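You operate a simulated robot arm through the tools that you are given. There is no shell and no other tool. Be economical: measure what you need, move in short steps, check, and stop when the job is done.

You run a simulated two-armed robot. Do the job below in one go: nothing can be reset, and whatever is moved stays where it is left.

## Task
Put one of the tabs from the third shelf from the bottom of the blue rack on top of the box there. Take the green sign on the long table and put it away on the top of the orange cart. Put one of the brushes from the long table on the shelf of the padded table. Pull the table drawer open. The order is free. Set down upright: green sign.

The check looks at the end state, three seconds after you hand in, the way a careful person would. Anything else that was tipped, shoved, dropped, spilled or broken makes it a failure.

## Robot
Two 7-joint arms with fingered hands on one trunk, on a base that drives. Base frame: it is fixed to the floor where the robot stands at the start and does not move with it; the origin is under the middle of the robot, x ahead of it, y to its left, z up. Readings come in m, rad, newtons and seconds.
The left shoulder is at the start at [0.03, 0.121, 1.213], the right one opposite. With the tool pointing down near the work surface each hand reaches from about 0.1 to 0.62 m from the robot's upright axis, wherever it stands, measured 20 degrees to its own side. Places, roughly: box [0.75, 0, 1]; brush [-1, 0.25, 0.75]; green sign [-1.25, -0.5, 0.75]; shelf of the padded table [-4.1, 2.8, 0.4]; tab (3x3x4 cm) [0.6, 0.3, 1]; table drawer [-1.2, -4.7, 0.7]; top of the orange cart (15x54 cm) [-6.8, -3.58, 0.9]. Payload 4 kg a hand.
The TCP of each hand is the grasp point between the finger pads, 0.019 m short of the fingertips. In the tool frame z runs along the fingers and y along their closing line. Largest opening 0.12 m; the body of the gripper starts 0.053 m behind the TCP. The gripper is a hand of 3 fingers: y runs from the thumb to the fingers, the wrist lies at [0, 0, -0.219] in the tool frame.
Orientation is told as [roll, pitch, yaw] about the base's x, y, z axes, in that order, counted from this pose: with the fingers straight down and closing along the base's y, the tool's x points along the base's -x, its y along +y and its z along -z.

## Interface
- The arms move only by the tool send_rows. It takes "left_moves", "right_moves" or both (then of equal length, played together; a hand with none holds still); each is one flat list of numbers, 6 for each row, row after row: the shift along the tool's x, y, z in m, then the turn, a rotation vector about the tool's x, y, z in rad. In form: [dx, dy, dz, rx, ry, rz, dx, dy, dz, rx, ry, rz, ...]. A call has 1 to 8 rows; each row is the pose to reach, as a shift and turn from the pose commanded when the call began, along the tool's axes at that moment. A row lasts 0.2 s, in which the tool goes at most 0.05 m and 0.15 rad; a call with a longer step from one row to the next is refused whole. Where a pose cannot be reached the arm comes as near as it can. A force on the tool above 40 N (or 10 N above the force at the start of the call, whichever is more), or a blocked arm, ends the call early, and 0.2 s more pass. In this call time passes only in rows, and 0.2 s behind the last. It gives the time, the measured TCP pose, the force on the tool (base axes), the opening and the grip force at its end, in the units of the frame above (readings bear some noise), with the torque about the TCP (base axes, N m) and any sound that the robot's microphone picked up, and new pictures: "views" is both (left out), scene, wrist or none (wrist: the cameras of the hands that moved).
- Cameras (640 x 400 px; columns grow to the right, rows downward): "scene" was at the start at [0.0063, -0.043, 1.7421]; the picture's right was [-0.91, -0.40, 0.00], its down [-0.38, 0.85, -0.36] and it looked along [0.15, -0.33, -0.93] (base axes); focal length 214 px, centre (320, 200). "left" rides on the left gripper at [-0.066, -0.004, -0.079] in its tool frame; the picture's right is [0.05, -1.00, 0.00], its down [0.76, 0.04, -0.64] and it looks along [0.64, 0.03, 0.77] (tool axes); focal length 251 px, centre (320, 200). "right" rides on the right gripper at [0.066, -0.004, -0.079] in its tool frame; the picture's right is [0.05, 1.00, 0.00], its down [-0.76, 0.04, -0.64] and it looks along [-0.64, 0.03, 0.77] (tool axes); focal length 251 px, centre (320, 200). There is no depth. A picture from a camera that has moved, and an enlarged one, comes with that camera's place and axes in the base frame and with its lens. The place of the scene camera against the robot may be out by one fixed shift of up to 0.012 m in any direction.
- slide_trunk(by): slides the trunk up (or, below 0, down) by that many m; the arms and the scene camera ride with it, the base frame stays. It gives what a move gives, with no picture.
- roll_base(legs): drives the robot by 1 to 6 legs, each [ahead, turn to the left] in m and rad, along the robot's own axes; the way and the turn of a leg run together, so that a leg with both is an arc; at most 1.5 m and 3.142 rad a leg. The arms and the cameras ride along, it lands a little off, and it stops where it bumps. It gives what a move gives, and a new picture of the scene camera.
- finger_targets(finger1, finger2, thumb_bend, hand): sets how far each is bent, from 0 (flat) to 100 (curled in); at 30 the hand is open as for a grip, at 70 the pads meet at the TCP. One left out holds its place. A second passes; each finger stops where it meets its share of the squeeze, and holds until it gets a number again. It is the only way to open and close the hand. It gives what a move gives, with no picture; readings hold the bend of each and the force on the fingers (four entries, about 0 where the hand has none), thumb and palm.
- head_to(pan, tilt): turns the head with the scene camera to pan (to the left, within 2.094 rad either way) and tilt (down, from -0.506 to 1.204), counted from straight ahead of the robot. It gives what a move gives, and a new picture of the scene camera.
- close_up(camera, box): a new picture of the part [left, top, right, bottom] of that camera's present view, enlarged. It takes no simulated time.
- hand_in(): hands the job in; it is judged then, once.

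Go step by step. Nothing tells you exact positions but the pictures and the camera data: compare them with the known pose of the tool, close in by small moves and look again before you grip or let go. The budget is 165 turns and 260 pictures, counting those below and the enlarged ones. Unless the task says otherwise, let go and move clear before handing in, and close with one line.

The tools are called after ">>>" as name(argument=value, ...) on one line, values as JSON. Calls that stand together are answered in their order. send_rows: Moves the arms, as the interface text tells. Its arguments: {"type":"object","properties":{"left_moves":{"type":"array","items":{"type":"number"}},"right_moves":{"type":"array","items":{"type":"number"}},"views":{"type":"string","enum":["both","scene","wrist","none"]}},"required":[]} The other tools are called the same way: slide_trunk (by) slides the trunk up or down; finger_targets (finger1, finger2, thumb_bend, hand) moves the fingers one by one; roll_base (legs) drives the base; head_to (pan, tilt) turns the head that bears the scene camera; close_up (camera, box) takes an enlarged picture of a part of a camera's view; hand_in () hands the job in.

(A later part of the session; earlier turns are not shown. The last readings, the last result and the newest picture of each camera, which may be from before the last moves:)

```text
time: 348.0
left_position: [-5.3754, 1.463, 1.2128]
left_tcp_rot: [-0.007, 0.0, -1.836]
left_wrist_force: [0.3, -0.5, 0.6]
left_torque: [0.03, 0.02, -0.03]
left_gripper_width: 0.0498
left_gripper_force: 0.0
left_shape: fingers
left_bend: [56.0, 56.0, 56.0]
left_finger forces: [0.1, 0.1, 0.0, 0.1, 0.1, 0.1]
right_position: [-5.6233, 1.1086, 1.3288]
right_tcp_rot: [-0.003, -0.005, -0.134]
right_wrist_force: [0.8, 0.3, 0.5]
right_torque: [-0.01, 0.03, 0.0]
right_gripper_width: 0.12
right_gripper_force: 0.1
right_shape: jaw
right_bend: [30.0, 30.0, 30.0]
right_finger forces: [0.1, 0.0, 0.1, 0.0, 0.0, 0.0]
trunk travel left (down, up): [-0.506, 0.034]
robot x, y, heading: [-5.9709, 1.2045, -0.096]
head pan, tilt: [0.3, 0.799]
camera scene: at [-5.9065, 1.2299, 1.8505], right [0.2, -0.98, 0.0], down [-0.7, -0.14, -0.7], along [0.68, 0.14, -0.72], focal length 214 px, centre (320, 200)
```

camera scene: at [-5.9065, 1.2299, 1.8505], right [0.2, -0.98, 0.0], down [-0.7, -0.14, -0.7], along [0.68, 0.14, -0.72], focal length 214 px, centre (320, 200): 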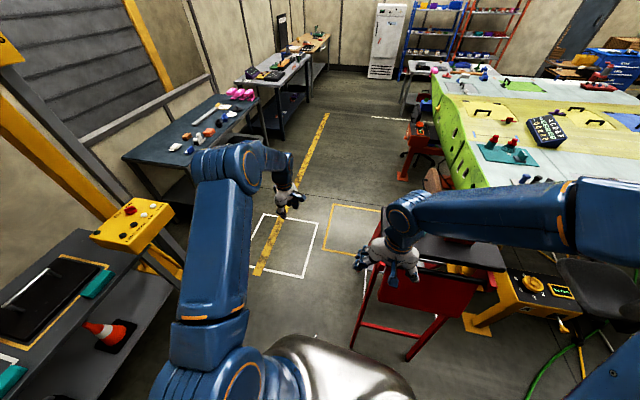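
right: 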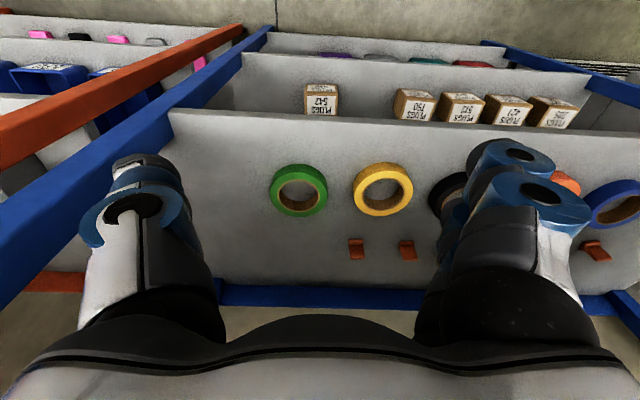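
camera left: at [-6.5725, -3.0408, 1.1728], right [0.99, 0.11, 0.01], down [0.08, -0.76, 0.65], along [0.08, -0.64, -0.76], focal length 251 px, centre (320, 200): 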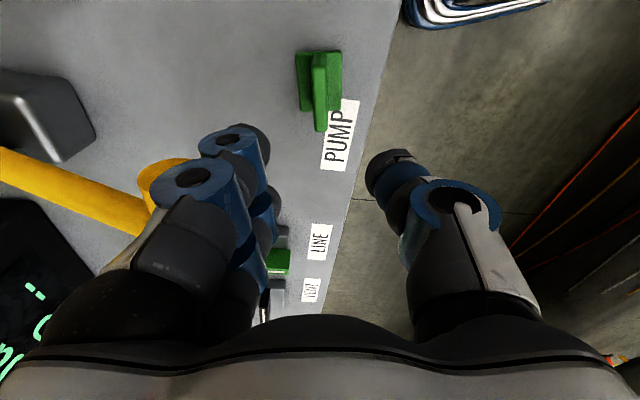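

>>> roll_base(legs=[[0, 0.5]])

>>> roll_base(legs=[[0, 0.25]])

>>> roll_base(legs=[[0.4, 0], [0.5, -0.6]])

```text
time: 349.8
left_position: [-5.5718, 1.7157, 1.2118]
left_tcp_rot: [-0.008, 0.0, -1.341]
left_wrist_force: [-0.3, -0.9, -0.5]
left_torque: [0.01, -0.02, -0.02]
left_gripper_width: 0.0499
left_gripper_force: 0.0
left_shape: fingers
left_bend: [56.0, 56.0, 56.0]
left_finger forces: [0.1, 0.0, 0.1, 0.0, 0.0, 0.0]
right_position: [-5.6212, 1.2852, 1.3293]
right_tcp_rot: [-0.004, -0.005, 0.361]
right_wrist_force: [0.7, 0.4, 0.6]
right_torque: [-0.07, 0.03, 0.0]
right_gripper_width: 0.1198
right_gripper_force: 0.1
right_shape: jaw
right_bend: [30.0, 30.0, 30.0]
right_finger forces: [0.0, 0.0, 0.0, 0.0, 0.0, 0.0]
trunk travel left (down, up): [-0.506, 0.034]
robot x, y, heading: [-5.9598, 1.1678, 0.403]
head pan, tilt: [0.3, 0.799]
camera scene: at [-5.9105, 1.2222, 1.8505], right [0.65, -0.76, 0.0], down [-0.55, -0.47, -0.7], along [0.53, 0.45, -0.72], focal length 214 px, centre (320, 200)
```

scene: 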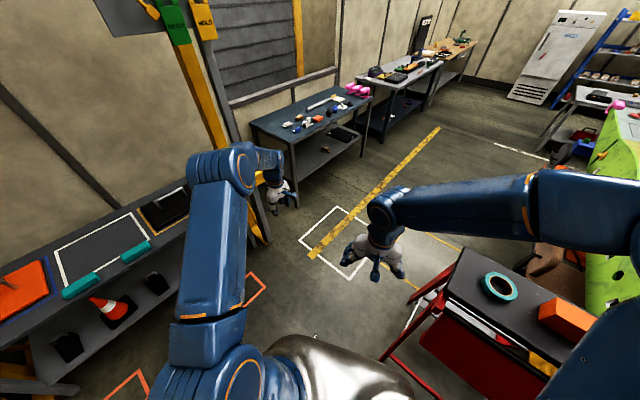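

```text
time: 351.1
left_position: [-5.7192, 1.792, 1.2127]
left_tcp_rot: [-0.007, 0.001, -1.095]
left_wrist_force: [0.6, 0.5, -0.2]
left_torque: [-0.01, 0.02, -0.02]
left_gripper_width: 0.05
left_gripper_force: 0.2
left_shape: fingers
left_bend: [56.0, 56.0, 56.0]
left_finger forces: [0.0, 0.1, 0.1, 0.0, 0.0, 0.0]
right_position: [-5.6626, 1.3633, 1.3282]
right_tcp_rot: [-0.002, -0.005, 0.607]
right_wrist_force: [0.1, -0.3, -0.3]
right_torque: [-0.01, -0.02, 0.0]
right_gripper_width: 0.1199
right_gripper_force: 0.0
right_shape: jaw
right_bend: [30.0, 30.0, 30.0]
right_finger forces: [0.1, 0.0, 0.0, 0.0, 0.0, 0.2]
trunk travel left (down, up): [-0.506, 0.034]
robot x, y, heading: [-5.9471, 1.1516, 0.648]
head pan, tilt: [0.3, 0.799]
camera scene: at [-5.9137, 1.2156, 1.8505], right [0.81, -0.58, 0.0], down [-0.42, -0.58, -0.7], along [0.41, 0.57, -0.72], focal length 214 px, centre (320, 200)
```

scene: 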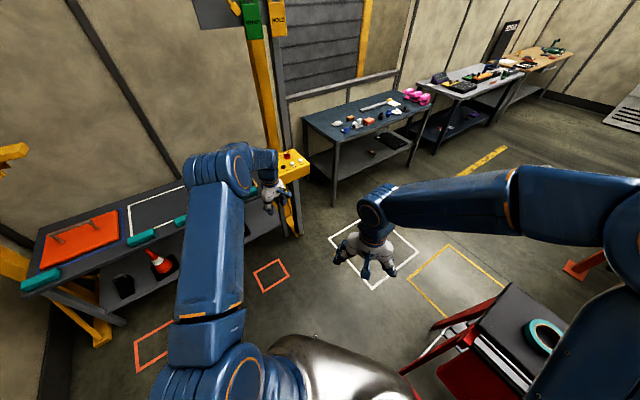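

```text
time: 356.1
left_position: [-4.6118, 1.9689, 1.2133]
left_tcp_rot: [-0.006, 0.001, -1.689]
left_wrist_force: [0.2, -0.6, 0.3]
left_torque: [0.01, 0.01, 0.0]
left_gripper_width: 0.0504
left_gripper_force: 0.0
left_shape: fingers
left_bend: [56.0, 56.0, 56.0]
left_finger forces: [0.0, 0.1, 0.1, 0.1, 0.1, 0.0]
right_position: [-4.8044, 1.5816, 1.3298]
right_tcp_rot: [-0.002, -0.007, 0.013]
right_wrist_force: [-0.6, -0.2, 0.1]
right_torque: [0.0, -0.02, 0.0]
right_gripper_width: 0.1201
right_gripper_force: 0.2
right_shape: jaw
right_bend: [30.0, 30.0, 30.0]
right_finger forces: [0.1, 0.0, 0.1, 0.0, 0.0, 0.0]
trunk travel left (down, up): [-0.506, 0.034]
robot x, y, heading: [-5.1618, 1.6065, 0.061]
head pan, tilt: [0.3, 0.799]
camera scene: at [-5.1029, 1.6389, 1.8506], right [0.35, -0.94, 0.0], down [-0.67, -0.25, -0.7], along [0.65, 0.25, -0.72], focal length 214 px, centre (320, 200)
```

scene: 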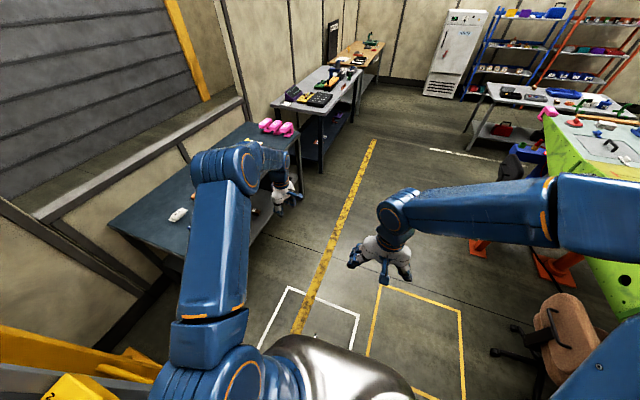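

>>> roll_base(legs=[[1.4, -0.08], [1.4, 0], [1.0, 0]])

>>> roll_base(legs=[[0.25, 0], [0.4, -0.6], [0.4, -0.6]])

```text
time: 374.6
left_position: [-0.7636, 1.9551, 1.2127]
left_tcp_rot: [-0.007, 0.001, -1.739]
left_wrist_force: [-0.1, -0.2, -1.3]
left_torque: [-0.02, -0.01, 0.04]
left_gripper_width: 0.0503
left_gripper_force: 0.0
left_shape: fingers
left_bend: [56.0, 56.0, 56.0]
left_finger forces: [0.0, 0.0, 0.0, 0.0, 0.0, 0.0]
right_position: [-0.9748, 1.5769, 1.329]
right_tcp_rot: [-0.004, -0.008, -0.034]
right_wrist_force: [0.4, -0.8, 0.2]
right_torque: [0.0, -0.01, -0.02]
right_gripper_width: 0.12
right_gripper_force: 0.1
right_shape: jaw
right_bend: [30.0, 30.0, 30.0]
right_finger forces: [0.0, 0.0, 0.0, 0.1, 0.0, 0.0]
trunk travel left (down, up): [-0.506, 0.034]
robot x, y, heading: [-1.3342, 1.6131, 0.015]
head pan, tilt: [0.3, 0.799]
camera scene: at [-1.2689, 1.6463, 1.8506], right [0.31, -0.95, 0.0], down [-0.68, -0.22, -0.7], along [0.66, 0.22, -0.72], focal length 214 px, centre (320, 200)
```

scene: 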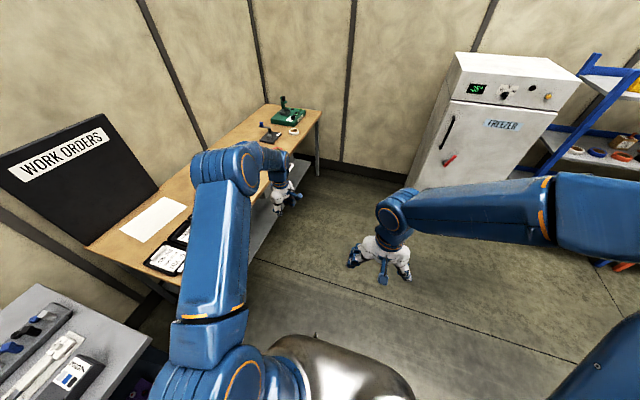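

```text
time: 380.3
left_position: [0.0731, 0.9329, 1.2266]
left_tcp_rot: [0.015, 0.006, -2.844]
left_wrist_force: [0.4, 0.2, 0.8]
left_torque: [-0.04, -0.01, 0.0]
left_gripper_width: 0.05
left_gripper_force: 0.1
left_shape: fingers
left_bend: [56.0, 56.0, 56.0]
left_finger forces: [0.1, 0.0, 0.1, 0.0, 0.0, 0.0]
right_position: [-0.3622, 0.9553, 1.3372]
right_tcp_rot: [-0.001, -0.028, -1.141]
right_wrist_force: [-0.4, 1.3, 0.0]
right_torque: [-0.04, -0.06, 0.01]
right_gripper_width: 0.1198
right_gripper_force: 0.1
right_shape: jaw
right_bend: [30.0, 30.0, 30.0]
right_finger forces: [0.1, 0.1, 0.0, 0.0, 0.1, 0.1]
trunk travel left (down, up): [-0.506, 0.034]
robot x, y, heading: [-0.431, 1.2884, -1.12]
head pan, tilt: [0.3, 0.799]
stopped in leg 3: the robot was blocked; the commanded pose is now the measured one
camera scene: at [-0.3902, 1.2763, 1.8513], right [-0.73, -0.69, 0.0], down [-0.49, 0.51, -0.71], along [0.48, -0.52, -0.71], focal length 214 px, centre (320, 200)
```

scene: 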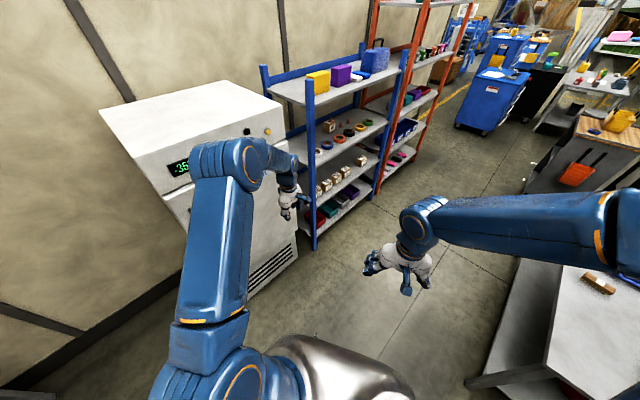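

>>> roll_base(legs=[[0, -0.43]])

>>> roll_base(legs=[[1.4, 0], [1.2, 0]])

>>> head_to(pan=-0.3, tilt=0.4)

```text
time: 382.0
left_position: [-0.1154, 0.7441, 1.2183]
left_tcp_rot: [0.003, -0.001, 3.013]
left_wrist_force: [-0.2, 0.8, -1.1]
left_torque: [-0.02, 0.07, 0.02]
left_gripper_width: 0.0499
left_gripper_force: 0.1
left_shape: fingers
left_bend: [56.0, 56.0, 56.0]
left_finger forces: [0.0, 0.0, 0.0, 0.0, 0.0, 0.1]
right_position: [-0.5019, 0.9433, 1.3329]
right_tcp_rot: [-0.005, -0.018, -1.565]
right_wrist_force: [0.0, 1.2, -0.2]
right_torque: [-0.02, -0.01, -0.01]
right_gripper_width: 0.1199
right_gripper_force: 0.1
right_shape: jaw
right_bend: [30.0, 30.0, 30.0]
right_finger forces: [0.1, 0.0, 0.0, 0.1, 0.1, 0.0]
trunk travel left (down, up): [-0.506, 0.034]
robot x, y, heading: [-0.4083, 1.2874, -1.538]
head pan, tilt: [0.3, 0.799]
camera scene: at [-0.3743, 1.2445, 1.8507], right [-0.94, -0.33, 0.0], down [-0.24, 0.68, -0.7], along [0.23, -0.66, -0.72], focal length 214 px, centre (320, 200)
```

scene: 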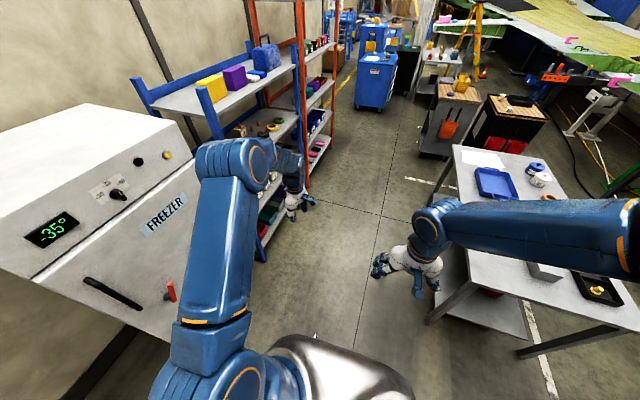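

```text
time: 394.6
left_position: [-0.1005, -1.8541, 1.2189]
left_tcp_rot: [0.0, 0.002, 2.98]
left_wrist_force: [-0.6, -0.1, 0.5]
left_torque: [-0.01, -0.02, -0.02]
left_gripper_width: 0.05
left_gripper_force: 0.1
left_shape: fingers
left_bend: [56.0, 56.0, 56.0]
left_finger forces: [0.0, 0.1, 0.0, 0.0, 0.0, 0.0]
right_position: [-0.4809, -1.6415, 1.3319]
right_tcp_rot: [-0.002, -0.015, -1.602]
right_wrist_force: [0.2, -0.7, 0.6]
right_torque: [0.01, -0.04, -0.03]
right_gripper_width: 0.12
right_gripper_force: 0.1
right_shape: jaw
right_bend: [30.0, 30.0, 30.0]
right_finger forces: [0.0, 0.0, 0.1, 0.0, 0.0, 0.1]
trunk travel left (down, up): [-0.506, 0.034]
robot x, y, heading: [-0.3704, -1.2951, -1.573]
head pan, tilt: [0.3, 0.799]
camera scene: at [-0.3438, -1.3462, 1.8506], right [-0.96, -0.29, 0.0], down [-0.21, 0.69, -0.7], along [0.2, -0.67, -0.72], focal length 214 px, centre (320, 200)
```

scene: 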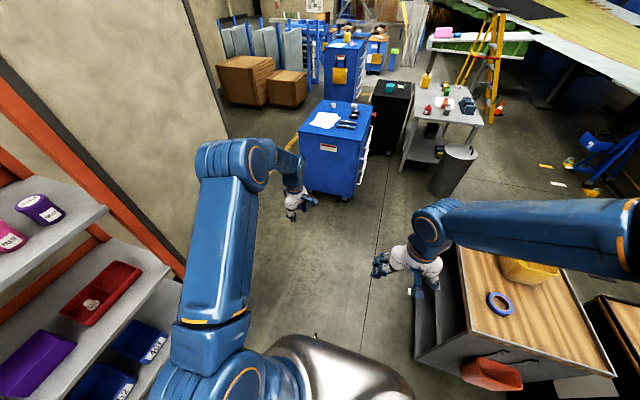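

```text
time: 395.6
left_position: [-0.1005, -1.8535, 1.2177]
left_tcp_rot: [-0.001, 0.001, 2.979]
left_wrist_force: [-0.2, -0.1, -0.7]
left_torque: [-0.05, -0.01, -0.02]
left_gripper_width: 0.05
left_gripper_force: 0.1
left_shape: fingers
left_bend: [56.0, 56.0, 56.0]
left_finger forces: [0.0, 0.0, 0.0, 0.1, 0.0, 0.0]
right_position: [-0.48, -1.6424, 1.3331]
right_tcp_rot: [-0.001, -0.016, -1.6]
right_wrist_force: [-0.3, -0.3, 0.2]
right_torque: [0.0, 0.01, -0.01]
right_gripper_width: 0.1199
right_gripper_force: 0.1
right_shape: jaw
right_bend: [30.0, 30.0, 30.0]
right_finger forces: [0.0, 0.1, 0.0, 0.1, 0.1, 0.0]
trunk travel left (down, up): [-0.506, 0.034]
robot x, y, heading: [-0.3728, -1.2984, -1.573]
head pan, tilt: [-0.3, 0.4]
camera scene: at [-0.395, -1.3574, 1.8856], right [-0.95, 0.3, 0.0], down [0.12, 0.37, -0.92], along [-0.27, -0.88, -0.39], focal length 214 px, centre (320, 200)
```

scene: 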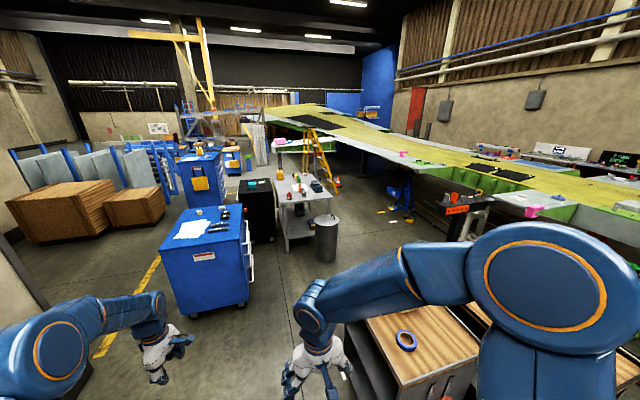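

>>> close_up(camera="scene", box=[230, 150, 358, 270])

```text
3.33 times, centred on (294, 210) of scene
camera zoom: at [-0.395, -1.3574, 1.8856], right [-0.95, 0.3, 0.0], down [0.12, 0.37, -0.92], along [-0.27, -0.88, -0.39], focal length 715 px, centre (407, 167)
```

zoom: 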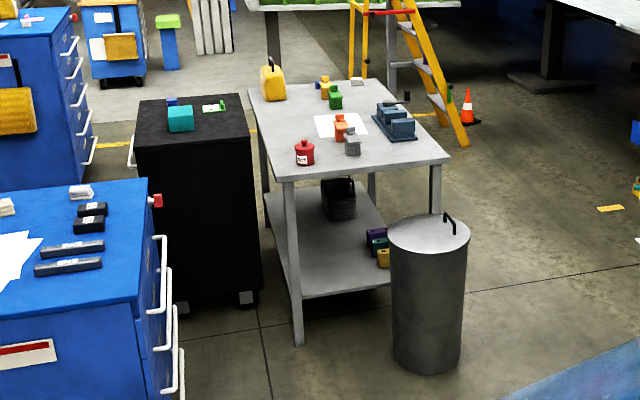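

The target is the grey table near (−1.0, −4.6); its drawer must face the −x side. I drive around to that side.

>>> roll_base(legs=[[1.0, 0], [0.5, -0.6], [0.5, -0.6]])

```text
time: 404.9
left_position: [-1.0606, -3.4767, 1.2419]
left_tcp_rot: [0.041, 0.007, 1.975]
left_wrist_force: [1.6, 1.1, 1.2]
left_torque: [-0.06, 0.13, -0.01]
left_gripper_width: 0.0504
left_gripper_force: 0.0
left_shape: fingers
left_bend: [56.0, 56.0, 56.0]
left_finger forces: [0.1, 0.0, 0.1, 0.1, 0.0, 0.0]
right_position: [-1.0817, -3.0385, 1.3474]
right_tcp_rot: [-0.004, -0.06, -2.605]
right_wrist_force: [1.8, 1.2, 0.4]
right_torque: [-0.07, 0.1, 0.01]
right_gripper_width: 0.1201
right_gripper_force: 0.0
right_shape: jaw
right_bend: [30.0, 30.0, 30.0]
right_finger forces: [0.0, 0.0, 0.0, 0.0, 0.1, 0.0]
trunk travel left (down, up): [-0.506, 0.034]
robot x, y, heading: [-0.7514, -3.008, -2.597]
head pan, tilt: [-0.3, 0.4]
stopped in leg 3: the robot was blocked; the commanded pose is now the measured one
camera scene: at [-0.7862, -2.9934, 1.8874], right [-0.24, 0.97, -0.01], down [0.36, 0.08, -0.93], along [-0.9, -0.23, -0.37], focal length 214 px, centre (320, 200)
```

scene: 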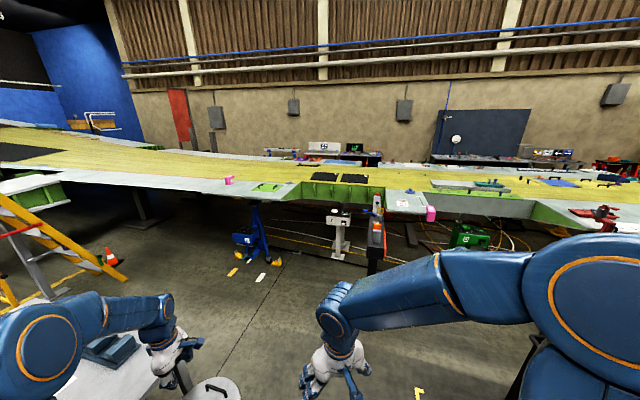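

>>> roll_base(legs=[[0, -0.5]])

>>> roll_base(legs=[[0.75, 0], [0.5, 0.6], [0.5, 0.55]])

>>> head_to(pan=0.9, tilt=0.6)

```text
time: 406.8
left_position: [-1.279, -3.2713, 1.2282]
left_tcp_rot: [0.018, 0.003, 1.475]
left_wrist_force: [0.1, -0.6, -0.2]
left_torque: [-0.01, -0.01, 0.0]
left_gripper_width: 0.0499
left_gripper_force: 0.1
left_shape: fingers
left_bend: [56.0, 56.0, 56.0]
left_finger forces: [0.1, 0.0, 0.0, 0.0, 0.0, 0.0]
right_position: [-1.0894, -2.8794, 1.3379]
right_tcp_rot: [-0.004, -0.036, -3.105]
right_wrist_force: [0.2, 0.0, 0.0]
right_torque: [-0.01, 0.02, -0.03]
right_gripper_width: 0.12
right_gripper_force: 0.3
right_shape: jaw
right_bend: [30.0, 30.0, 30.0]
right_finger forces: [0.0, 0.0, 0.0, 0.0, 0.1, 0.1]
trunk travel left (down, up): [-0.506, 0.034]
robot x, y, heading: [-0.7525, -3.0281, -3.094]
head pan, tilt: [-0.3, 0.4]
camera scene: at [-0.8171, -2.9983, 1.8858], right [0.25, 0.97, 0.0], down [0.38, -0.1, -0.92], along [-0.89, 0.23, -0.39], focal length 214 px, centre (320, 200)
```

scene: 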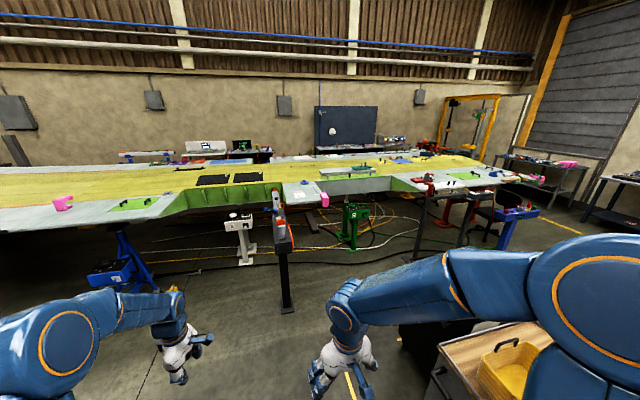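

```text
time: 415.2
left_position: [-2.2919, -4.023, 1.244]
left_tcp_rot: [0.046, 0.009, 2.441]
left_wrist_force: [0.4, 0.8, 0.7]
left_torque: [-0.13, 0.05, 0.02]
left_gripper_width: 0.0499
left_gripper_force: 0.1
left_shape: fingers
left_bend: [56.0, 56.0, 56.0]
left_finger forces: [0.1, 0.1, 0.1, 0.1, 0.1, 0.1]
right_position: [-2.5058, -3.64, 1.3467]
right_tcp_rot: [-0.003, -0.063, -2.141]
right_wrist_force: [0.2, 1.5, 0.2]
right_torque: [-0.09, 0.05, 0.02]
right_gripper_width: 0.1201
right_gripper_force: 0.1
right_shape: jaw
right_bend: [30.0, 30.0, 30.0]
right_finger forces: [0.0, 0.0, 0.0, 0.0, 0.1, 0.1]
trunk travel left (down, up): [-0.506, 0.034]
robot x, y, heading: [-2.2403, -3.4594, -2.11]
head pan, tilt: [-0.3, 0.4]
stopped in leg 3: the robot was blocked; the commanded pose is now the measured one
camera scene: at [-2.2819, -3.4688, 1.8868], right [-0.67, 0.75, -0.01], down [0.28, 0.24, -0.93], along [-0.69, -0.62, -0.37], focal length 214 px, centre (320, 200)
```

scene: 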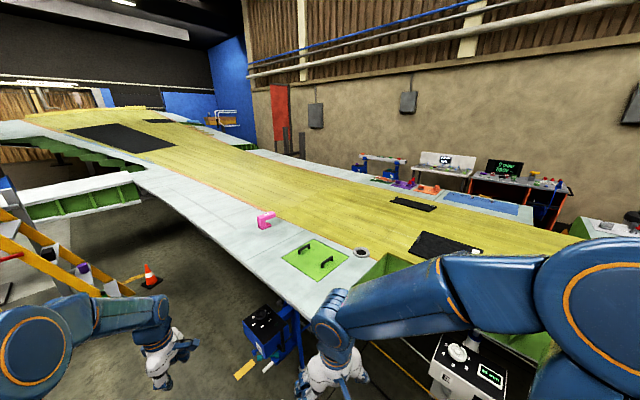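

```text
time: 416.6
left_position: [-2.3048, -4.0467, 1.2318]
left_tcp_rot: [0.025, 0.005, 2.438]
left_wrist_force: [-0.3, -0.4, -0.2]
left_torque: [0.0, -0.02, 0.0]
left_gripper_width: 0.0501
left_gripper_force: 0.1
left_shape: fingers
left_bend: [56.0, 56.0, 56.0]
left_finger forces: [0.1, 0.0, 0.1, 0.1, 0.1, 0.0]
right_position: [-2.5203, -3.6639, 1.3392]
right_tcp_rot: [-0.004, -0.038, -2.139]
right_wrist_force: [0.0, -0.9, -0.2]
right_torque: [-0.02, -0.04, 0.0]
right_gripper_width: 0.1199
right_gripper_force: 0.1
right_shape: jaw
right_bend: [30.0, 30.0, 30.0]
right_finger forces: [0.1, 0.0, 0.0, 0.0, 0.1, 0.0]
trunk travel left (down, up): [-0.506, 0.034]
robot x, y, heading: [-2.2446, -3.4579, -2.11]
head pan, tilt: [0.901, 0.6]
camera scene: at [-2.2001, -3.5226, 1.8673], right [-0.94, -0.35, 0.0], down [-0.2, 0.53, -0.82], along [0.29, -0.77, -0.57], focal length 214 px, centre (320, 200)
```

scene: 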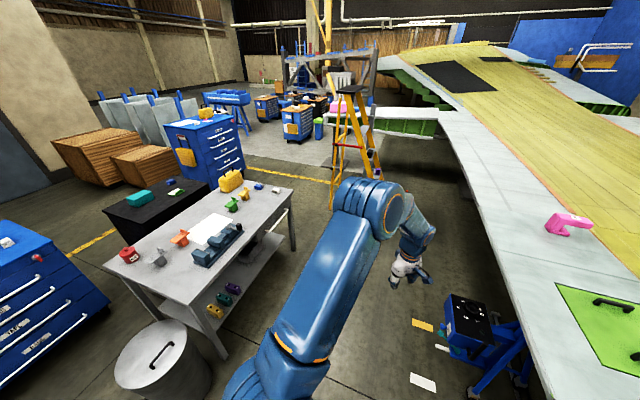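

>>> close_up(camera="scene", box=[95, 165, 319, 305])

```text
2.86 times, centred on (207, 235) of scene
camera zoom: at [-2.2001, -3.5226, 1.8673], right [-0.94, -0.35, 0.0], down [-0.2, 0.53, -0.82], along [0.29, -0.77, -0.57], focal length 613 px, centre (643, 100)
```

zoom: 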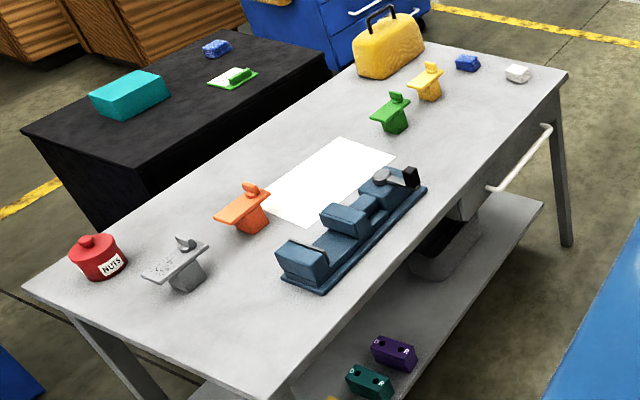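

The drawer's handle bar is on this side at about (−1.39, −4.70, 0.72). I drive to about (−2.0, −4.6) and turn to face it.

>>> roll_base(legs=[[0, 0.45]])

>>> roll_base(legs=[[0, 0.28], [1.12, 0]])

>>> roll_base(legs=[[0, 0.5]])

>>> roll_base(legs=[[0, 0.5]])

>>> roll_base(legs=[[0, 0.35]])

>>> head_to(pan=0.0, tilt=0.8)

```text
time: 418.3
left_position: [-2.0404, -4.0138, 1.2331]
left_tcp_rot: [0.027, 0.003, 2.891]
left_wrist_force: [0.9, -0.5, 0.0]
left_torque: [0.05, 0.01, 0.0]
left_gripper_width: 0.0501
left_gripper_force: 0.1
left_shape: fingers
left_bend: [56.0, 56.0, 56.0]
left_finger forces: [0.1, 0.0, 0.0, 0.1, 0.1, 0.0]
right_position: [-2.4006, -3.7643, 1.3409]
right_tcp_rot: [-0.003, -0.043, -1.69]
right_wrist_force: [-0.2, -0.4, 0.1]
right_torque: [0.0, 0.0, 0.0]
right_gripper_width: 0.12
right_gripper_force: 0.1
right_shape: jaw
right_bend: [30.0, 30.0, 30.0]
right_finger forces: [0.0, 0.1, 0.1, 0.1, 0.0, 0.0]
trunk travel left (down, up): [-0.506, 0.034]
robot x, y, heading: [-2.2751, -3.4555, -1.658]
head pan, tilt: [0.901, 0.6]
camera scene: at [-2.2016, -3.494, 1.8674], right [-0.69, -0.73, 0.0], down [-0.41, 0.39, -0.82], along [0.6, -0.57, -0.57], focal length 214 px, centre (320, 200)
```

scene: 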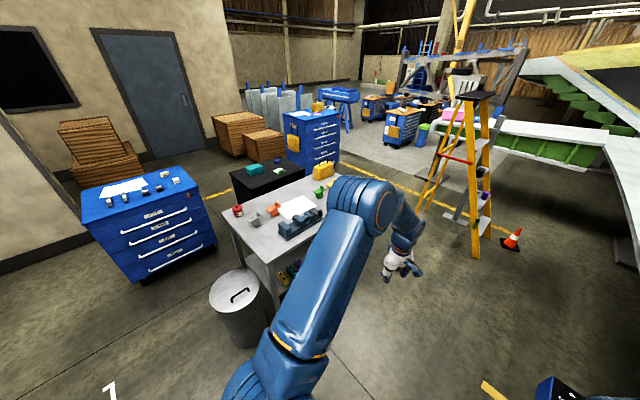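

```text
time: 424.9
left_position: [-1.6999, -5.0308, 1.2324]
left_tcp_rot: [0.027, 0.004, -3.124]
left_wrist_force: [-0.2, -0.2, 0.0]
left_torque: [-0.05, 0.04, -0.03]
left_gripper_width: 0.0499
left_gripper_force: 0.1
left_shape: fingers
left_bend: [56.0, 56.0, 56.0]
left_finger forces: [0.1, 0.1, 0.0, 0.0, 0.0, 0.0]
right_position: [-2.1098, -4.8851, 1.3402]
right_tcp_rot: [-0.003, -0.041, -1.421]
right_wrist_force: [-0.3, -0.7, -0.7]
right_torque: [0.0, 0.01, -0.01]
right_gripper_width: 0.12
right_gripper_force: 0.0
right_shape: jaw
right_bend: [30.0, 30.0, 30.0]
right_finger forces: [0.1, 0.0, 0.1, 0.2, 0.1, 0.0]
trunk travel left (down, up): [-0.506, 0.034]
robot x, y, heading: [-2.0702, -4.5591, -1.393]
head pan, tilt: [0.901, 0.6]
camera scene: at [-1.993, -4.5728, 1.8674], right [-0.47, -0.88, 0.0], down [-0.5, 0.27, -0.82], along [0.73, -0.39, -0.57], focal length 214 px, centre (320, 200)
```

scene: 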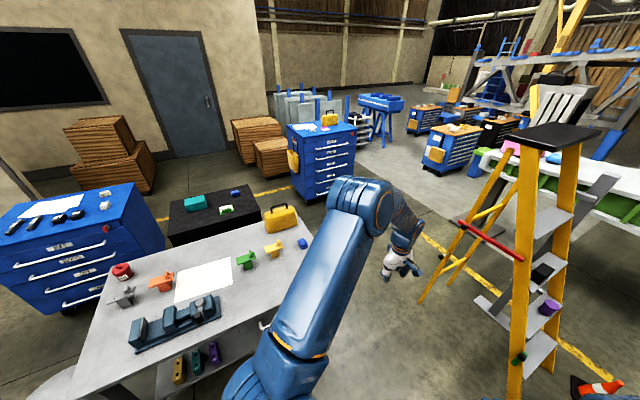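

```text
time: 426.8
left_position: [-1.5157, -4.7948, 1.2325]
left_tcp_rot: [0.028, 0.003, -2.625]
left_wrist_force: [-0.3, 0.6, 0.3]
left_torque: [0.0, 0.0, 0.01]
left_gripper_width: 0.0501
left_gripper_force: 0.0
left_shape: fingers
left_bend: [56.0, 56.0, 56.0]
left_finger forces: [0.1, 0.1, 0.1, 0.0, 0.0, 0.1]
right_position: [-1.949, -4.8641, 1.3412]
right_tcp_rot: [-0.004, -0.041, -0.923]
right_wrist_force: [0.5, 0.3, 0.4]
right_torque: [-0.01, 0.02, -0.02]
right_gripper_width: 0.1199
right_gripper_force: 0.1
right_shape: jaw
right_bend: [30.0, 30.0, 30.0]
right_finger forces: [0.1, 0.0, 0.0, 0.0, 0.0, 0.0]
trunk travel left (down, up): [-0.506, 0.034]
robot x, y, heading: [-2.0954, -4.5784, -0.885]
head pan, tilt: [0.901, 0.6]
camera scene: at [-2.0172, -4.5554, 1.8674], right [0.01, -1.0, 0.0], down [-0.57, -0.01, -0.82], along [0.82, 0.01, -0.57], focal length 214 px, centre (320, 200)
```

scene: 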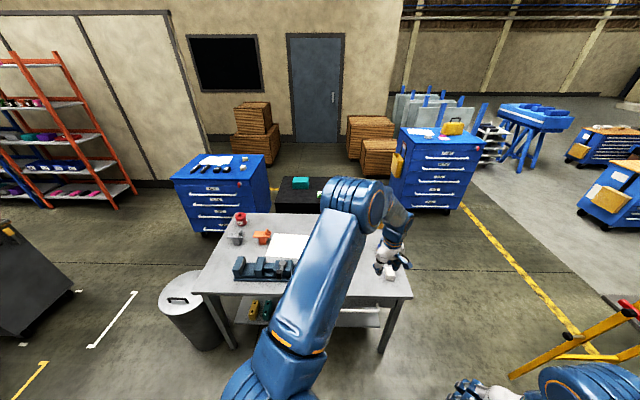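

```text
time: 428.6
left_position: [-1.4777, -4.4911, 1.2323]
left_tcp_rot: [0.026, 0.002, -2.129]
left_wrist_force: [0.0, 0.8, 0.2]
left_torque: [-0.01, -0.01, 0.03]
left_gripper_width: 0.0503
left_gripper_force: 0.1
left_shape: fingers
left_bend: [56.0, 56.0, 56.0]
left_finger forces: [0.0, 0.1, 0.1, 0.0, 0.0, 0.0]
right_position: [-1.8261, -4.758, 1.3396]
right_tcp_rot: [-0.006, -0.039, -0.427]
right_wrist_force: [0.2, -0.4, -0.5]
right_torque: [-0.02, 0.02, 0.01]
right_gripper_width: 0.12
right_gripper_force: 0.0
right_shape: jaw
right_bend: [30.0, 30.0, 30.0]
right_finger forces: [0.0, 0.0, 0.1, 0.0, 0.0, 0.1]
trunk travel left (down, up): [-0.506, 0.034]
robot x, y, heading: [-2.113, -4.6141, -0.385]
head pan, tilt: [0.901, 0.6]
camera scene: at [-2.0423, -4.5531, 1.8673], right [0.49, -0.87, 0.0], down [-0.49, -0.28, -0.82], along [0.72, 0.41, -0.57], focal length 214 px, centre (320, 200)
```

scene: 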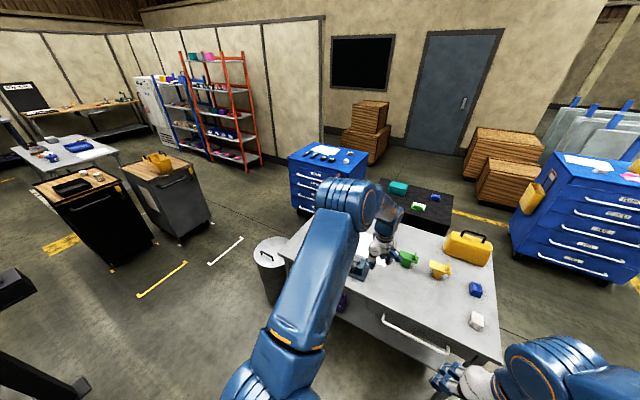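

```text
time: 430.1
left_position: [-1.5587, -4.2837, 1.234]
left_tcp_rot: [0.029, 0.007, -1.78]
left_wrist_force: [-0.1, -0.2, 0.0]
left_torque: [0.0, -0.01, -0.01]
left_gripper_width: 0.05
left_gripper_force: 0.0
left_shape: fingers
left_bend: [56.0, 56.0, 56.0]
left_finger forces: [0.0, 0.2, 0.0, 0.0, 0.1, 0.0]
right_position: [-1.794, -4.6562, 1.3405]
right_tcp_rot: [-0.001, -0.044, -0.079]
right_wrist_force: [-0.1, -0.3, 1.3]
right_torque: [0.0, -0.05, 0.0]
right_gripper_width: 0.12
right_gripper_force: 0.0
right_shape: jaw
right_bend: [30.0, 30.0, 30.0]
right_finger forces: [0.0, 0.0, 0.1, 0.0, 0.1, 0.0]
trunk travel left (down, up): [-0.506, 0.034]
robot x, y, heading: [-2.1085, -4.6327, -0.033]
head pan, tilt: [0.901, 0.6]
camera scene: at [-2.0681, -4.5634, 1.8675], right [0.76, -0.65, 0.0], down [-0.37, -0.43, -0.83], along [0.54, 0.63, -0.56], focal length 214 px, centre (320, 200)
```

scene: 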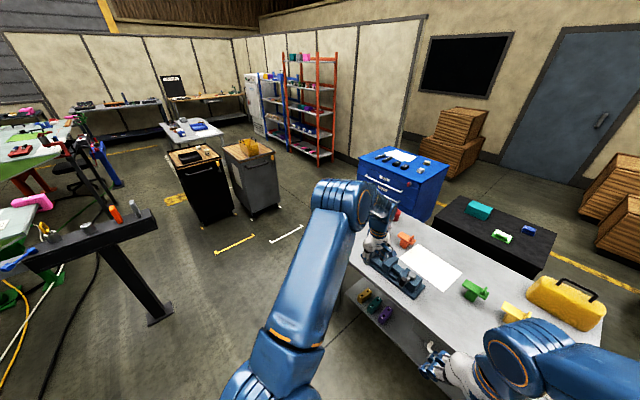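

```text
time: 431.3
left_position: [-1.5581, -4.2848, 1.2346]
left_tcp_rot: [0.026, 0.005, -1.781]
left_wrist_force: [0.2, 0.0, 0.3]
left_torque: [0.01, 0.01, -0.02]
left_gripper_width: 0.05
left_gripper_force: 0.0
left_shape: fingers
left_bend: [56.0, 56.0, 56.0]
left_finger forces: [0.0, 0.0, 0.0, 0.0, 0.0, 0.1]
right_position: [-1.793, -4.655, 1.3411]
right_tcp_rot: [-0.004, -0.044, -0.08]
right_wrist_force: [-0.4, 0.9, 0.4]
right_torque: [0.04, -0.02, -0.01]
right_gripper_width: 0.1199
right_gripper_force: 0.1
right_shape: jaw
right_bend: [30.0, 30.0, 30.0]
right_finger forces: [0.1, 0.1, 0.1, 0.0, 0.0, 0.1]
trunk travel left (down, up): [-0.506, 0.034]
robot x, y, heading: [-2.1099, -4.6386, -0.037]
head pan, tilt: [0.0, 0.799]
camera scene: at [-2.0439, -4.6323, 1.8506], right [-0.04, -1.0, 0.0], down [-0.72, 0.03, -0.7], along [0.7, -0.03, -0.72], focal length 214 px, centre (320, 200)
```

scene: 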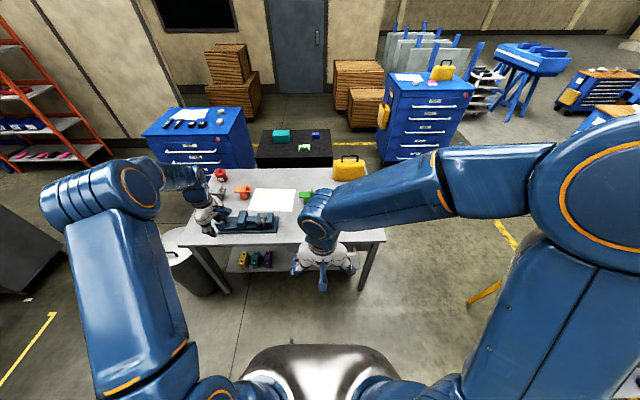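

The drawer handle is just in front, hidden behind the right hand. I move the right hand aside and start swinging the left hand to point forward (fingers above, thumb below).

>>> send_rows(left_moves=[0, 0, 0, -0.14, 0, 0, 0, 0, 0, -0.28, 0, 0, 0, 0, 0, -0.42, 0, 0, 0, 0, 0, -0.56, 0, 0, 0, 0, 0, -0.7, 0, 0, 0, 0, 0, -0.84, 0, 0, 0, 0, 0, -0.98, 0, 0, 0, 0, 0, -1.12, 0, 0], right_moves=[0, -0.035, 0, 0, 0, 0, 0, -0.07, 0, 0, 0, 0, 0, -0.105, 0, 0, 0, 0, 0, -0.14, 0, 0, 0, 0, 0, -0.175, 0, 0, 0, 0, 0, -0.21, 0, 0, 0, 0, 0, -0.245, 0, 0, 0, 0, 0, -0.28, 0, 0, 0, 0], views="scene")

```text
time: 433.1
left_position: [-1.5587, -4.2834, 1.2353]
left_tcp_rot: [1.152, 0.004, -1.781]
left_wrist_force: [-0.8, -0.2, 0.2]
left_torque: [-0.01, -0.03, -0.03]
left_gripper_width: 0.05
left_gripper_force: 0.0
left_shape: fingers
left_bend: [56.0, 56.0, 56.0]
left_finger forces: [0.0, 0.0, 0.0, 0.1, 0.0, 0.0]
right_position: [-1.8179, -4.9331, 1.3429]
right_tcp_rot: [-0.004, -0.042, -0.077]
right_wrist_force: [-0.3, -0.3, 0.2]
right_torque: [0.01, 0.0, 0.01]
right_gripper_width: 0.1201
right_gripper_force: 0.0
right_shape: jaw
right_bend: [30.0, 30.0, 30.0]
right_finger forces: [0.1, 0.0, 0.1, 0.1, 0.1, 0.0]
trunk travel left (down, up): [-0.506, 0.034]
robot x, y, heading: [-2.1093, -4.6339, -0.035]
head pan, tilt: [0.0, 0.799]
camera scene: at [-2.0443, -4.6316, 1.8506], right [-0.04, -1.0, 0.0], down [-0.72, 0.03, -0.7], along [0.7, -0.03, -0.72], focal length 214 px, centre (320, 200)
```

scene: 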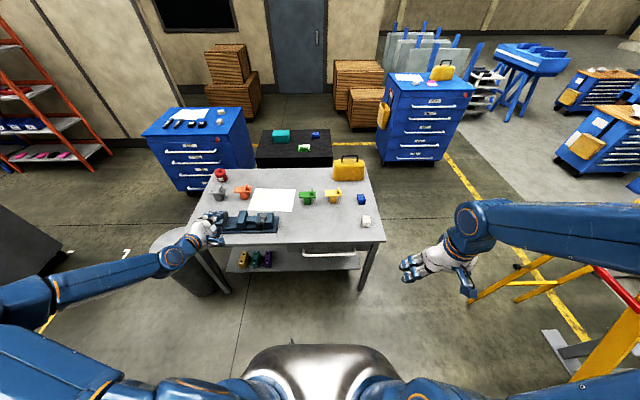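

The handle bar is in plain view: y −4.56…−4.90 at x ≈ −1.38. I finish the rotation and lower the trunk.

>>> send_rows(left_moves=[0, 0, 0, -0.14, 0, 0, 0, 0, 0, -0.28, 0, 0, 0, 0, 0, -0.42, 0, 0], views="none")

>>> slide_trunk(by=-0.33)

>>> close_up(camera="scene", box=[150, 150, 470, 350])

```text
time: 433.9
left_position: [-1.5579, -4.2841, 1.2322]
left_tcp_rot: [1.57, 0.007, -1.781]
left_wrist_force: [-0.3, 0.3, -0.2]
left_torque: [0.0, -0.02, 0.0]
left_gripper_width: 0.0499
left_gripper_force: 0.0
left_shape: fingers
left_bend: [56.0, 56.0, 56.0]
left_finger forces: [0.0, 0.0, 0.0, 0.0, 0.0, 0.0]
right_position: [-1.8149, -4.9332, 1.3416]
right_tcp_rot: [-0.004, -0.041, -0.077]
right_wrist_force: [0.0, 0.2, -0.3]
right_torque: [-0.01, -0.01, 0.01]
right_gripper_width: 0.1197
right_gripper_force: 0.0
right_shape: jaw
right_bend: [30.0, 30.0, 30.0]
right_finger forces: [0.2, 0.0, 0.0, 0.1, 0.0, 0.0]
trunk travel left (down, up): [-0.506, 0.034]
robot x, y, heading: [-2.1074, -4.6351, -0.042]
head pan, tilt: [0.0, 0.799]
```

```text
time: 437.1
left_position: [-1.5584, -4.2845, 0.9025]
left_tcp_rot: [1.568, 0.005, -1.779]
left_wrist_force: [0.0, -0.3, 0.3]
left_torque: [0.0, -0.04, 0.0]
left_gripper_width: 0.0499
left_gripper_force: 0.1
left_shape: fingers
left_bend: [56.0, 56.0, 56.0]
left_finger forces: [0.0, 0.1, 0.1, 0.1, 0.0, 0.0]
right_position: [-1.8161, -4.9326, 1.0126]
right_tcp_rot: [-0.004, -0.043, -0.078]
right_wrist_force: [0.5, -0.1, 0.3]
right_torque: [0.04, -0.04, 0.02]
right_gripper_width: 0.1201
right_gripper_force: 0.1
right_shape: jaw
right_bend: [30.0, 30.0, 30.0]
right_finger forces: [0.0, 0.1, 0.1, 0.0, 0.0, 0.0]
trunk travel left (down, up): [-0.176, 0.364]
robot x, y, heading: [-2.1069, -4.6396, -0.041]
head pan, tilt: [0.0, 0.799]
```

```text
2.00 times, centred on (310, 250) of scene
camera zoom: at [-2.0435, -4.6322, 1.5207], right [-0.04, -1.0, 0.0], down [-0.72, 0.03, -0.7], along [0.7, -0.03, -0.72], focal length 429 px, centre (340, 100)
```

zoom: 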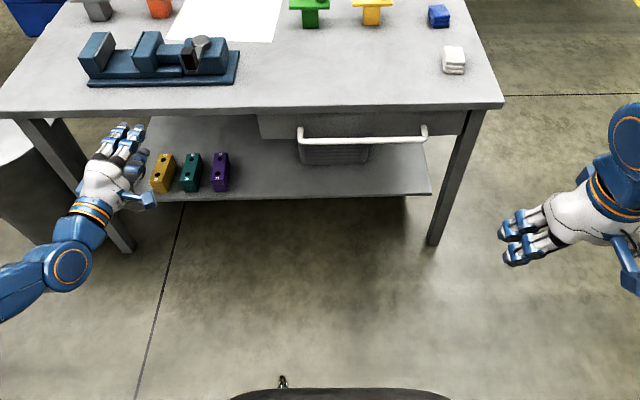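

>>> finger_targets(hand="left", finger1=40, finger2=40, thumb_bend=40)

>>> send_rows(left_moves=[-0.04, -0.021, 0.01, 0, 0, 0, -0.08, -0.042, 0.02, 0, 0, 0, -0.12, -0.063, 0.03, 0, 0, 0, -0.16, -0.084, 0.04, 0, 0, 0, -0.2, -0.105, 0.05, 0, 0, 0, -0.24, -0.127, 0.06, 0, 0, 0, -0.28, -0.148, 0.07, 0, 0, 0, -0.32, -0.169, 0.08, 0, 0, 0])

```text
time: 438.1
left_position: [-1.5579, -4.284, 0.9023]
left_tcp_rot: [1.565, 0.006, -1.779]
left_wrist_force: [-0.8, 0.2, 0.1]
left_torque: [-0.01, 0.05, 0.0]
left_gripper_width: 0.0987
left_gripper_force: 0.1
left_shape: fingers
left_bend: [40.0, 40.0, 40.0]
left_finger forces: [0.0, 0.0, 0.0, 0.0, 0.0, 0.1]
right_position: [-1.8165, -4.9325, 1.0115]
right_tcp_rot: [-0.005, -0.042, -0.08]
right_wrist_force: [0.3, -0.2, 0.2]
right_torque: [0.04, 0.01, 0.02]
right_gripper_width: 0.1199
right_gripper_force: 0.2
right_shape: jaw
right_bend: [30.0, 30.0, 30.0]
right_finger forces: [0.0, 0.1, 0.0, 0.1, 0.1, 0.0]
trunk travel left (down, up): [-0.176, 0.364]
robot x, y, heading: [-2.1046, -4.6332, -0.037]
head pan, tilt: [0.0, 0.799]
```

```text
time: 439.9
left_position: [-1.547, -4.6148, 0.7312]
left_tcp_rot: [1.567, 0.007, -1.78]
left_wrist_force: [-0.1, 0.4, -0.2]
left_torque: [0.02, 0.01, -0.03]
left_gripper_width: 0.0988
left_gripper_force: 0.1
left_shape: fingers
left_bend: [40.0, 40.0, 40.0]
left_finger forces: [0.0, 0.0, 0.0, 0.0, 0.0, 0.1]
right_position: [-1.8168, -4.9322, 1.0104]
right_tcp_rot: [-0.002, -0.043, -0.079]
right_wrist_force: [0.3, -0.6, 0.0]
right_torque: [-0.01, 0.01, -0.03]
right_gripper_width: 0.1201
right_gripper_force: 0.0
right_shape: jaw
right_bend: [30.0, 30.0, 30.0]
right_finger forces: [0.1, 0.1, 0.1, 0.0, 0.1, 0.1]
trunk travel left (down, up): [-0.176, 0.364]
robot x, y, heading: [-2.1078, -4.6369, -0.035]
head pan, tilt: [0.0, 0.799]
camera scene: at [-2.043, -4.6331, 1.5205], right [-0.04, -1.0, 0.0], down [-0.72, 0.03, -0.7], along [0.7, -0.03, -0.72], focal length 214 px, centre (320, 200)
camera left: at [-1.6384, -4.6624, 0.7268], right [0.01, 0.06, -1.0], down [-0.47, 0.88, 0.05], along [0.88, 0.47, 0.04], focal length 251 px, centre (320, 200)
```

scene: 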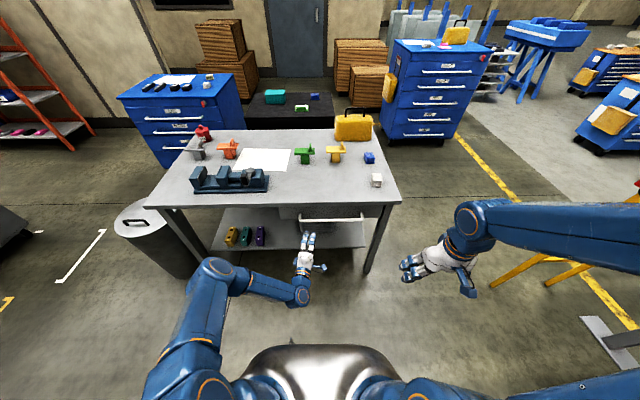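
left: 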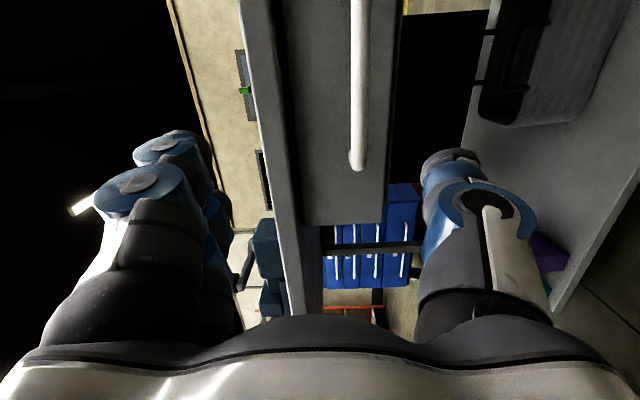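

The bar is at z ≈ 0.697. I narrow the opening a bit and approach to 5 cm from the bar.

>>> finger_targets(hand="left", finger1=46, finger2=46, thumb_bend=46)

>>> send_rows(left_moves=[-0.003, -0.017, 0.035, 0, 0, 0, -0.005, -0.034, 0.07, 0, 0, 0, -0.007, -0.034, 0.105, 0, 0, 0], views="wrist")

```text
time: 440.9
left_position: [-1.5476, -4.6126, 0.731]
left_tcp_rot: [1.567, 0.006, -1.781]
left_wrist_force: [-0.4, 0.2, 0.3]
left_torque: [0.01, -0.02, 0.02]
left_gripper_width: 0.0812
left_gripper_force: 0.1
left_shape: fingers
left_bend: [46.0, 46.0, 46.0]
left_finger forces: [0.0, 0.0, 0.0, 0.0, 0.0, 0.0]
right_position: [-1.8158, -4.9326, 1.0119]
right_tcp_rot: [-0.002, -0.042, -0.077]
right_wrist_force: [0.9, 0.2, -0.5]
right_torque: [0.01, -0.01, -0.02]
right_gripper_width: 0.1199
right_gripper_force: 0.0
right_shape: jaw
right_bend: [30.0, 30.0, 30.0]
right_finger forces: [0.0, 0.1, 0.1, 0.0, 0.0, 0.0]
trunk travel left (down, up): [-0.176, 0.364]
robot x, y, heading: [-2.1072, -4.6335, -0.038]
head pan, tilt: [0.0, 0.799]
```

```text
time: 441.7
left_position: [-1.4458, -4.6407, 0.696]
left_tcp_rot: [1.567, 0.006, -1.781]
left_wrist_force: [1.0, 0.0, 0.4]
left_torque: [0.02, 0.0, 0.01]
left_gripper_width: 0.0809
left_gripper_force: 0.1
left_shape: fingers
left_bend: [46.0, 46.0, 46.0]
left_finger forces: [0.0, 0.0, 0.0, 0.0, 0.1, 0.0]
right_position: [-1.8154, -4.9335, 1.0108]
right_tcp_rot: [-0.002, -0.042, -0.079]
right_wrist_force: [-0.1, -1.1, 0.0]
right_torque: [-0.03, 0.0, 0.03]
right_gripper_width: 0.1201
right_gripper_force: 0.1
right_shape: jaw
right_bend: [30.0, 30.0, 30.0]
right_finger forces: [0.0, 0.0, 0.0, 0.0, 0.0, 0.0]
trunk travel left (down, up): [-0.176, 0.364]
robot x, y, heading: [-2.1096, -4.6381, -0.039]
head pan, tilt: [0.0, 0.799]
camera left: at [-1.5372, -4.6893, 0.6916], right [0.01, 0.06, -1.0], down [-0.47, 0.88, 0.05], along [0.88, 0.47, 0.04], focal length 251 px, centre (320, 200)
```

left: 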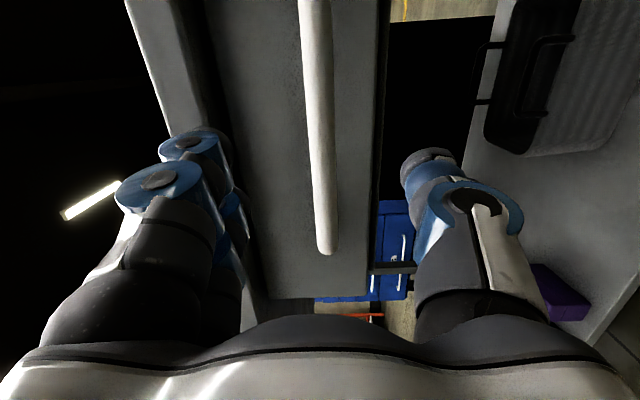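

Aligned with the bar. I advance until the bar is between the pads and close.

>>> send_rows(left_moves=[0, 0.001, 0.03, 0, 0, 0, 0, 0.001, 0.06, 0, 0, 0], views="none")

>>> finger_targets(hand="left", finger1=74, finger2=74, thumb_bend=74)

>>> close_up(camera="left", box=[0, 0, 640, 400])

```text
time: 442.3
left_position: [-1.3978, -4.6539, 0.6968]
left_tcp_rot: [1.567, 0.004, -1.781]
left_wrist_force: [-0.3, 0.1, -0.5]
left_torque: [0.02, 0.03, 0.0]
left_gripper_width: 0.0809
left_gripper_force: 0.1
left_shape: fingers
left_bend: [46.0, 46.0, 46.0]
left_finger forces: [0.1, 0.1, 0.0, 0.1, 0.0, 0.0]
left hand out of reach, approached as far as the arm can: row 2
right_position: [-1.8154, -4.9327, 1.0115]
right_tcp_rot: [-0.004, -0.041, -0.078]
right_wrist_force: [0.5, 0.1, 0.4]
right_torque: [0.03, -0.01, 0.01]
right_gripper_width: 0.1201
right_gripper_force: 0.1
right_shape: jaw
right_bend: [30.0, 30.0, 30.0]
right_finger forces: [0.1, 0.0, 0.0, 0.1, 0.1, 0.0]
trunk travel left (down, up): [-0.176, 0.364]
robot x, y, heading: [-2.1063, -4.6369, -0.035]
head pan, tilt: [0.0, 0.799]
```

```text
time: 443.3
left_position: [-1.3976, -4.6519, 0.6966]
left_tcp_rot: [1.566, 0.005, -1.781]
left_wrist_force: [2.0, -2.0, -1.5]
left_torque: [-0.03, 0.02, 0.0]
left_gripper_width: 0.0219
left_gripper_force: 13.1
left_shape: fingers
left_bend: [66.0, 67.0, 65.0]
left_finger forces: [7.2, 5.6, 0.0, 0.1, 13.3, 0.1]
right_position: [-1.8161, -4.933, 1.0115]
right_tcp_rot: [-0.002, -0.044, -0.08]
right_wrist_force: [-0.1, -0.5, -0.2]
right_torque: [-0.01, -0.01, 0.0]
right_gripper_width: 0.1199
right_gripper_force: 0.1
right_shape: jaw
right_bend: [30.0, 30.0, 30.0]
right_finger forces: [0.1, 0.0, 0.0, 0.0, 0.1, 0.0]
trunk travel left (down, up): [-0.176, 0.364]
robot x, y, heading: [-2.1053, -4.6329, -0.035]
head pan, tilt: [0.0, 0.799]
```

```text
1.00 times, centred on (320, 200) of left (not enlarged: the box is as wide or as high as the picture)
camera zoom: at [-1.4889, -4.6998, 0.6927], right [0.01, 0.06, -1.0], down [-0.47, 0.88, 0.05], along [0.88, 0.47, 0.03], focal length 251 px, centre (320, 200)
```

zoom: 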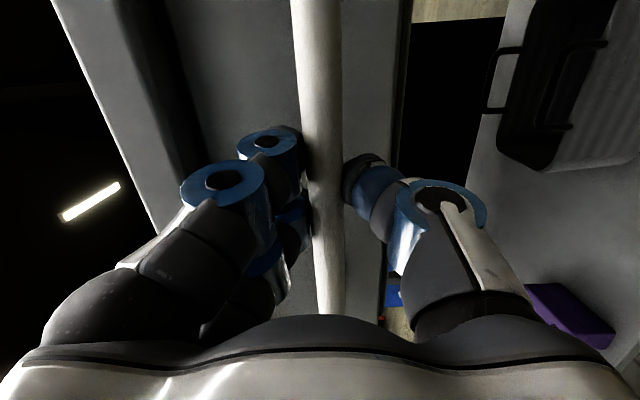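

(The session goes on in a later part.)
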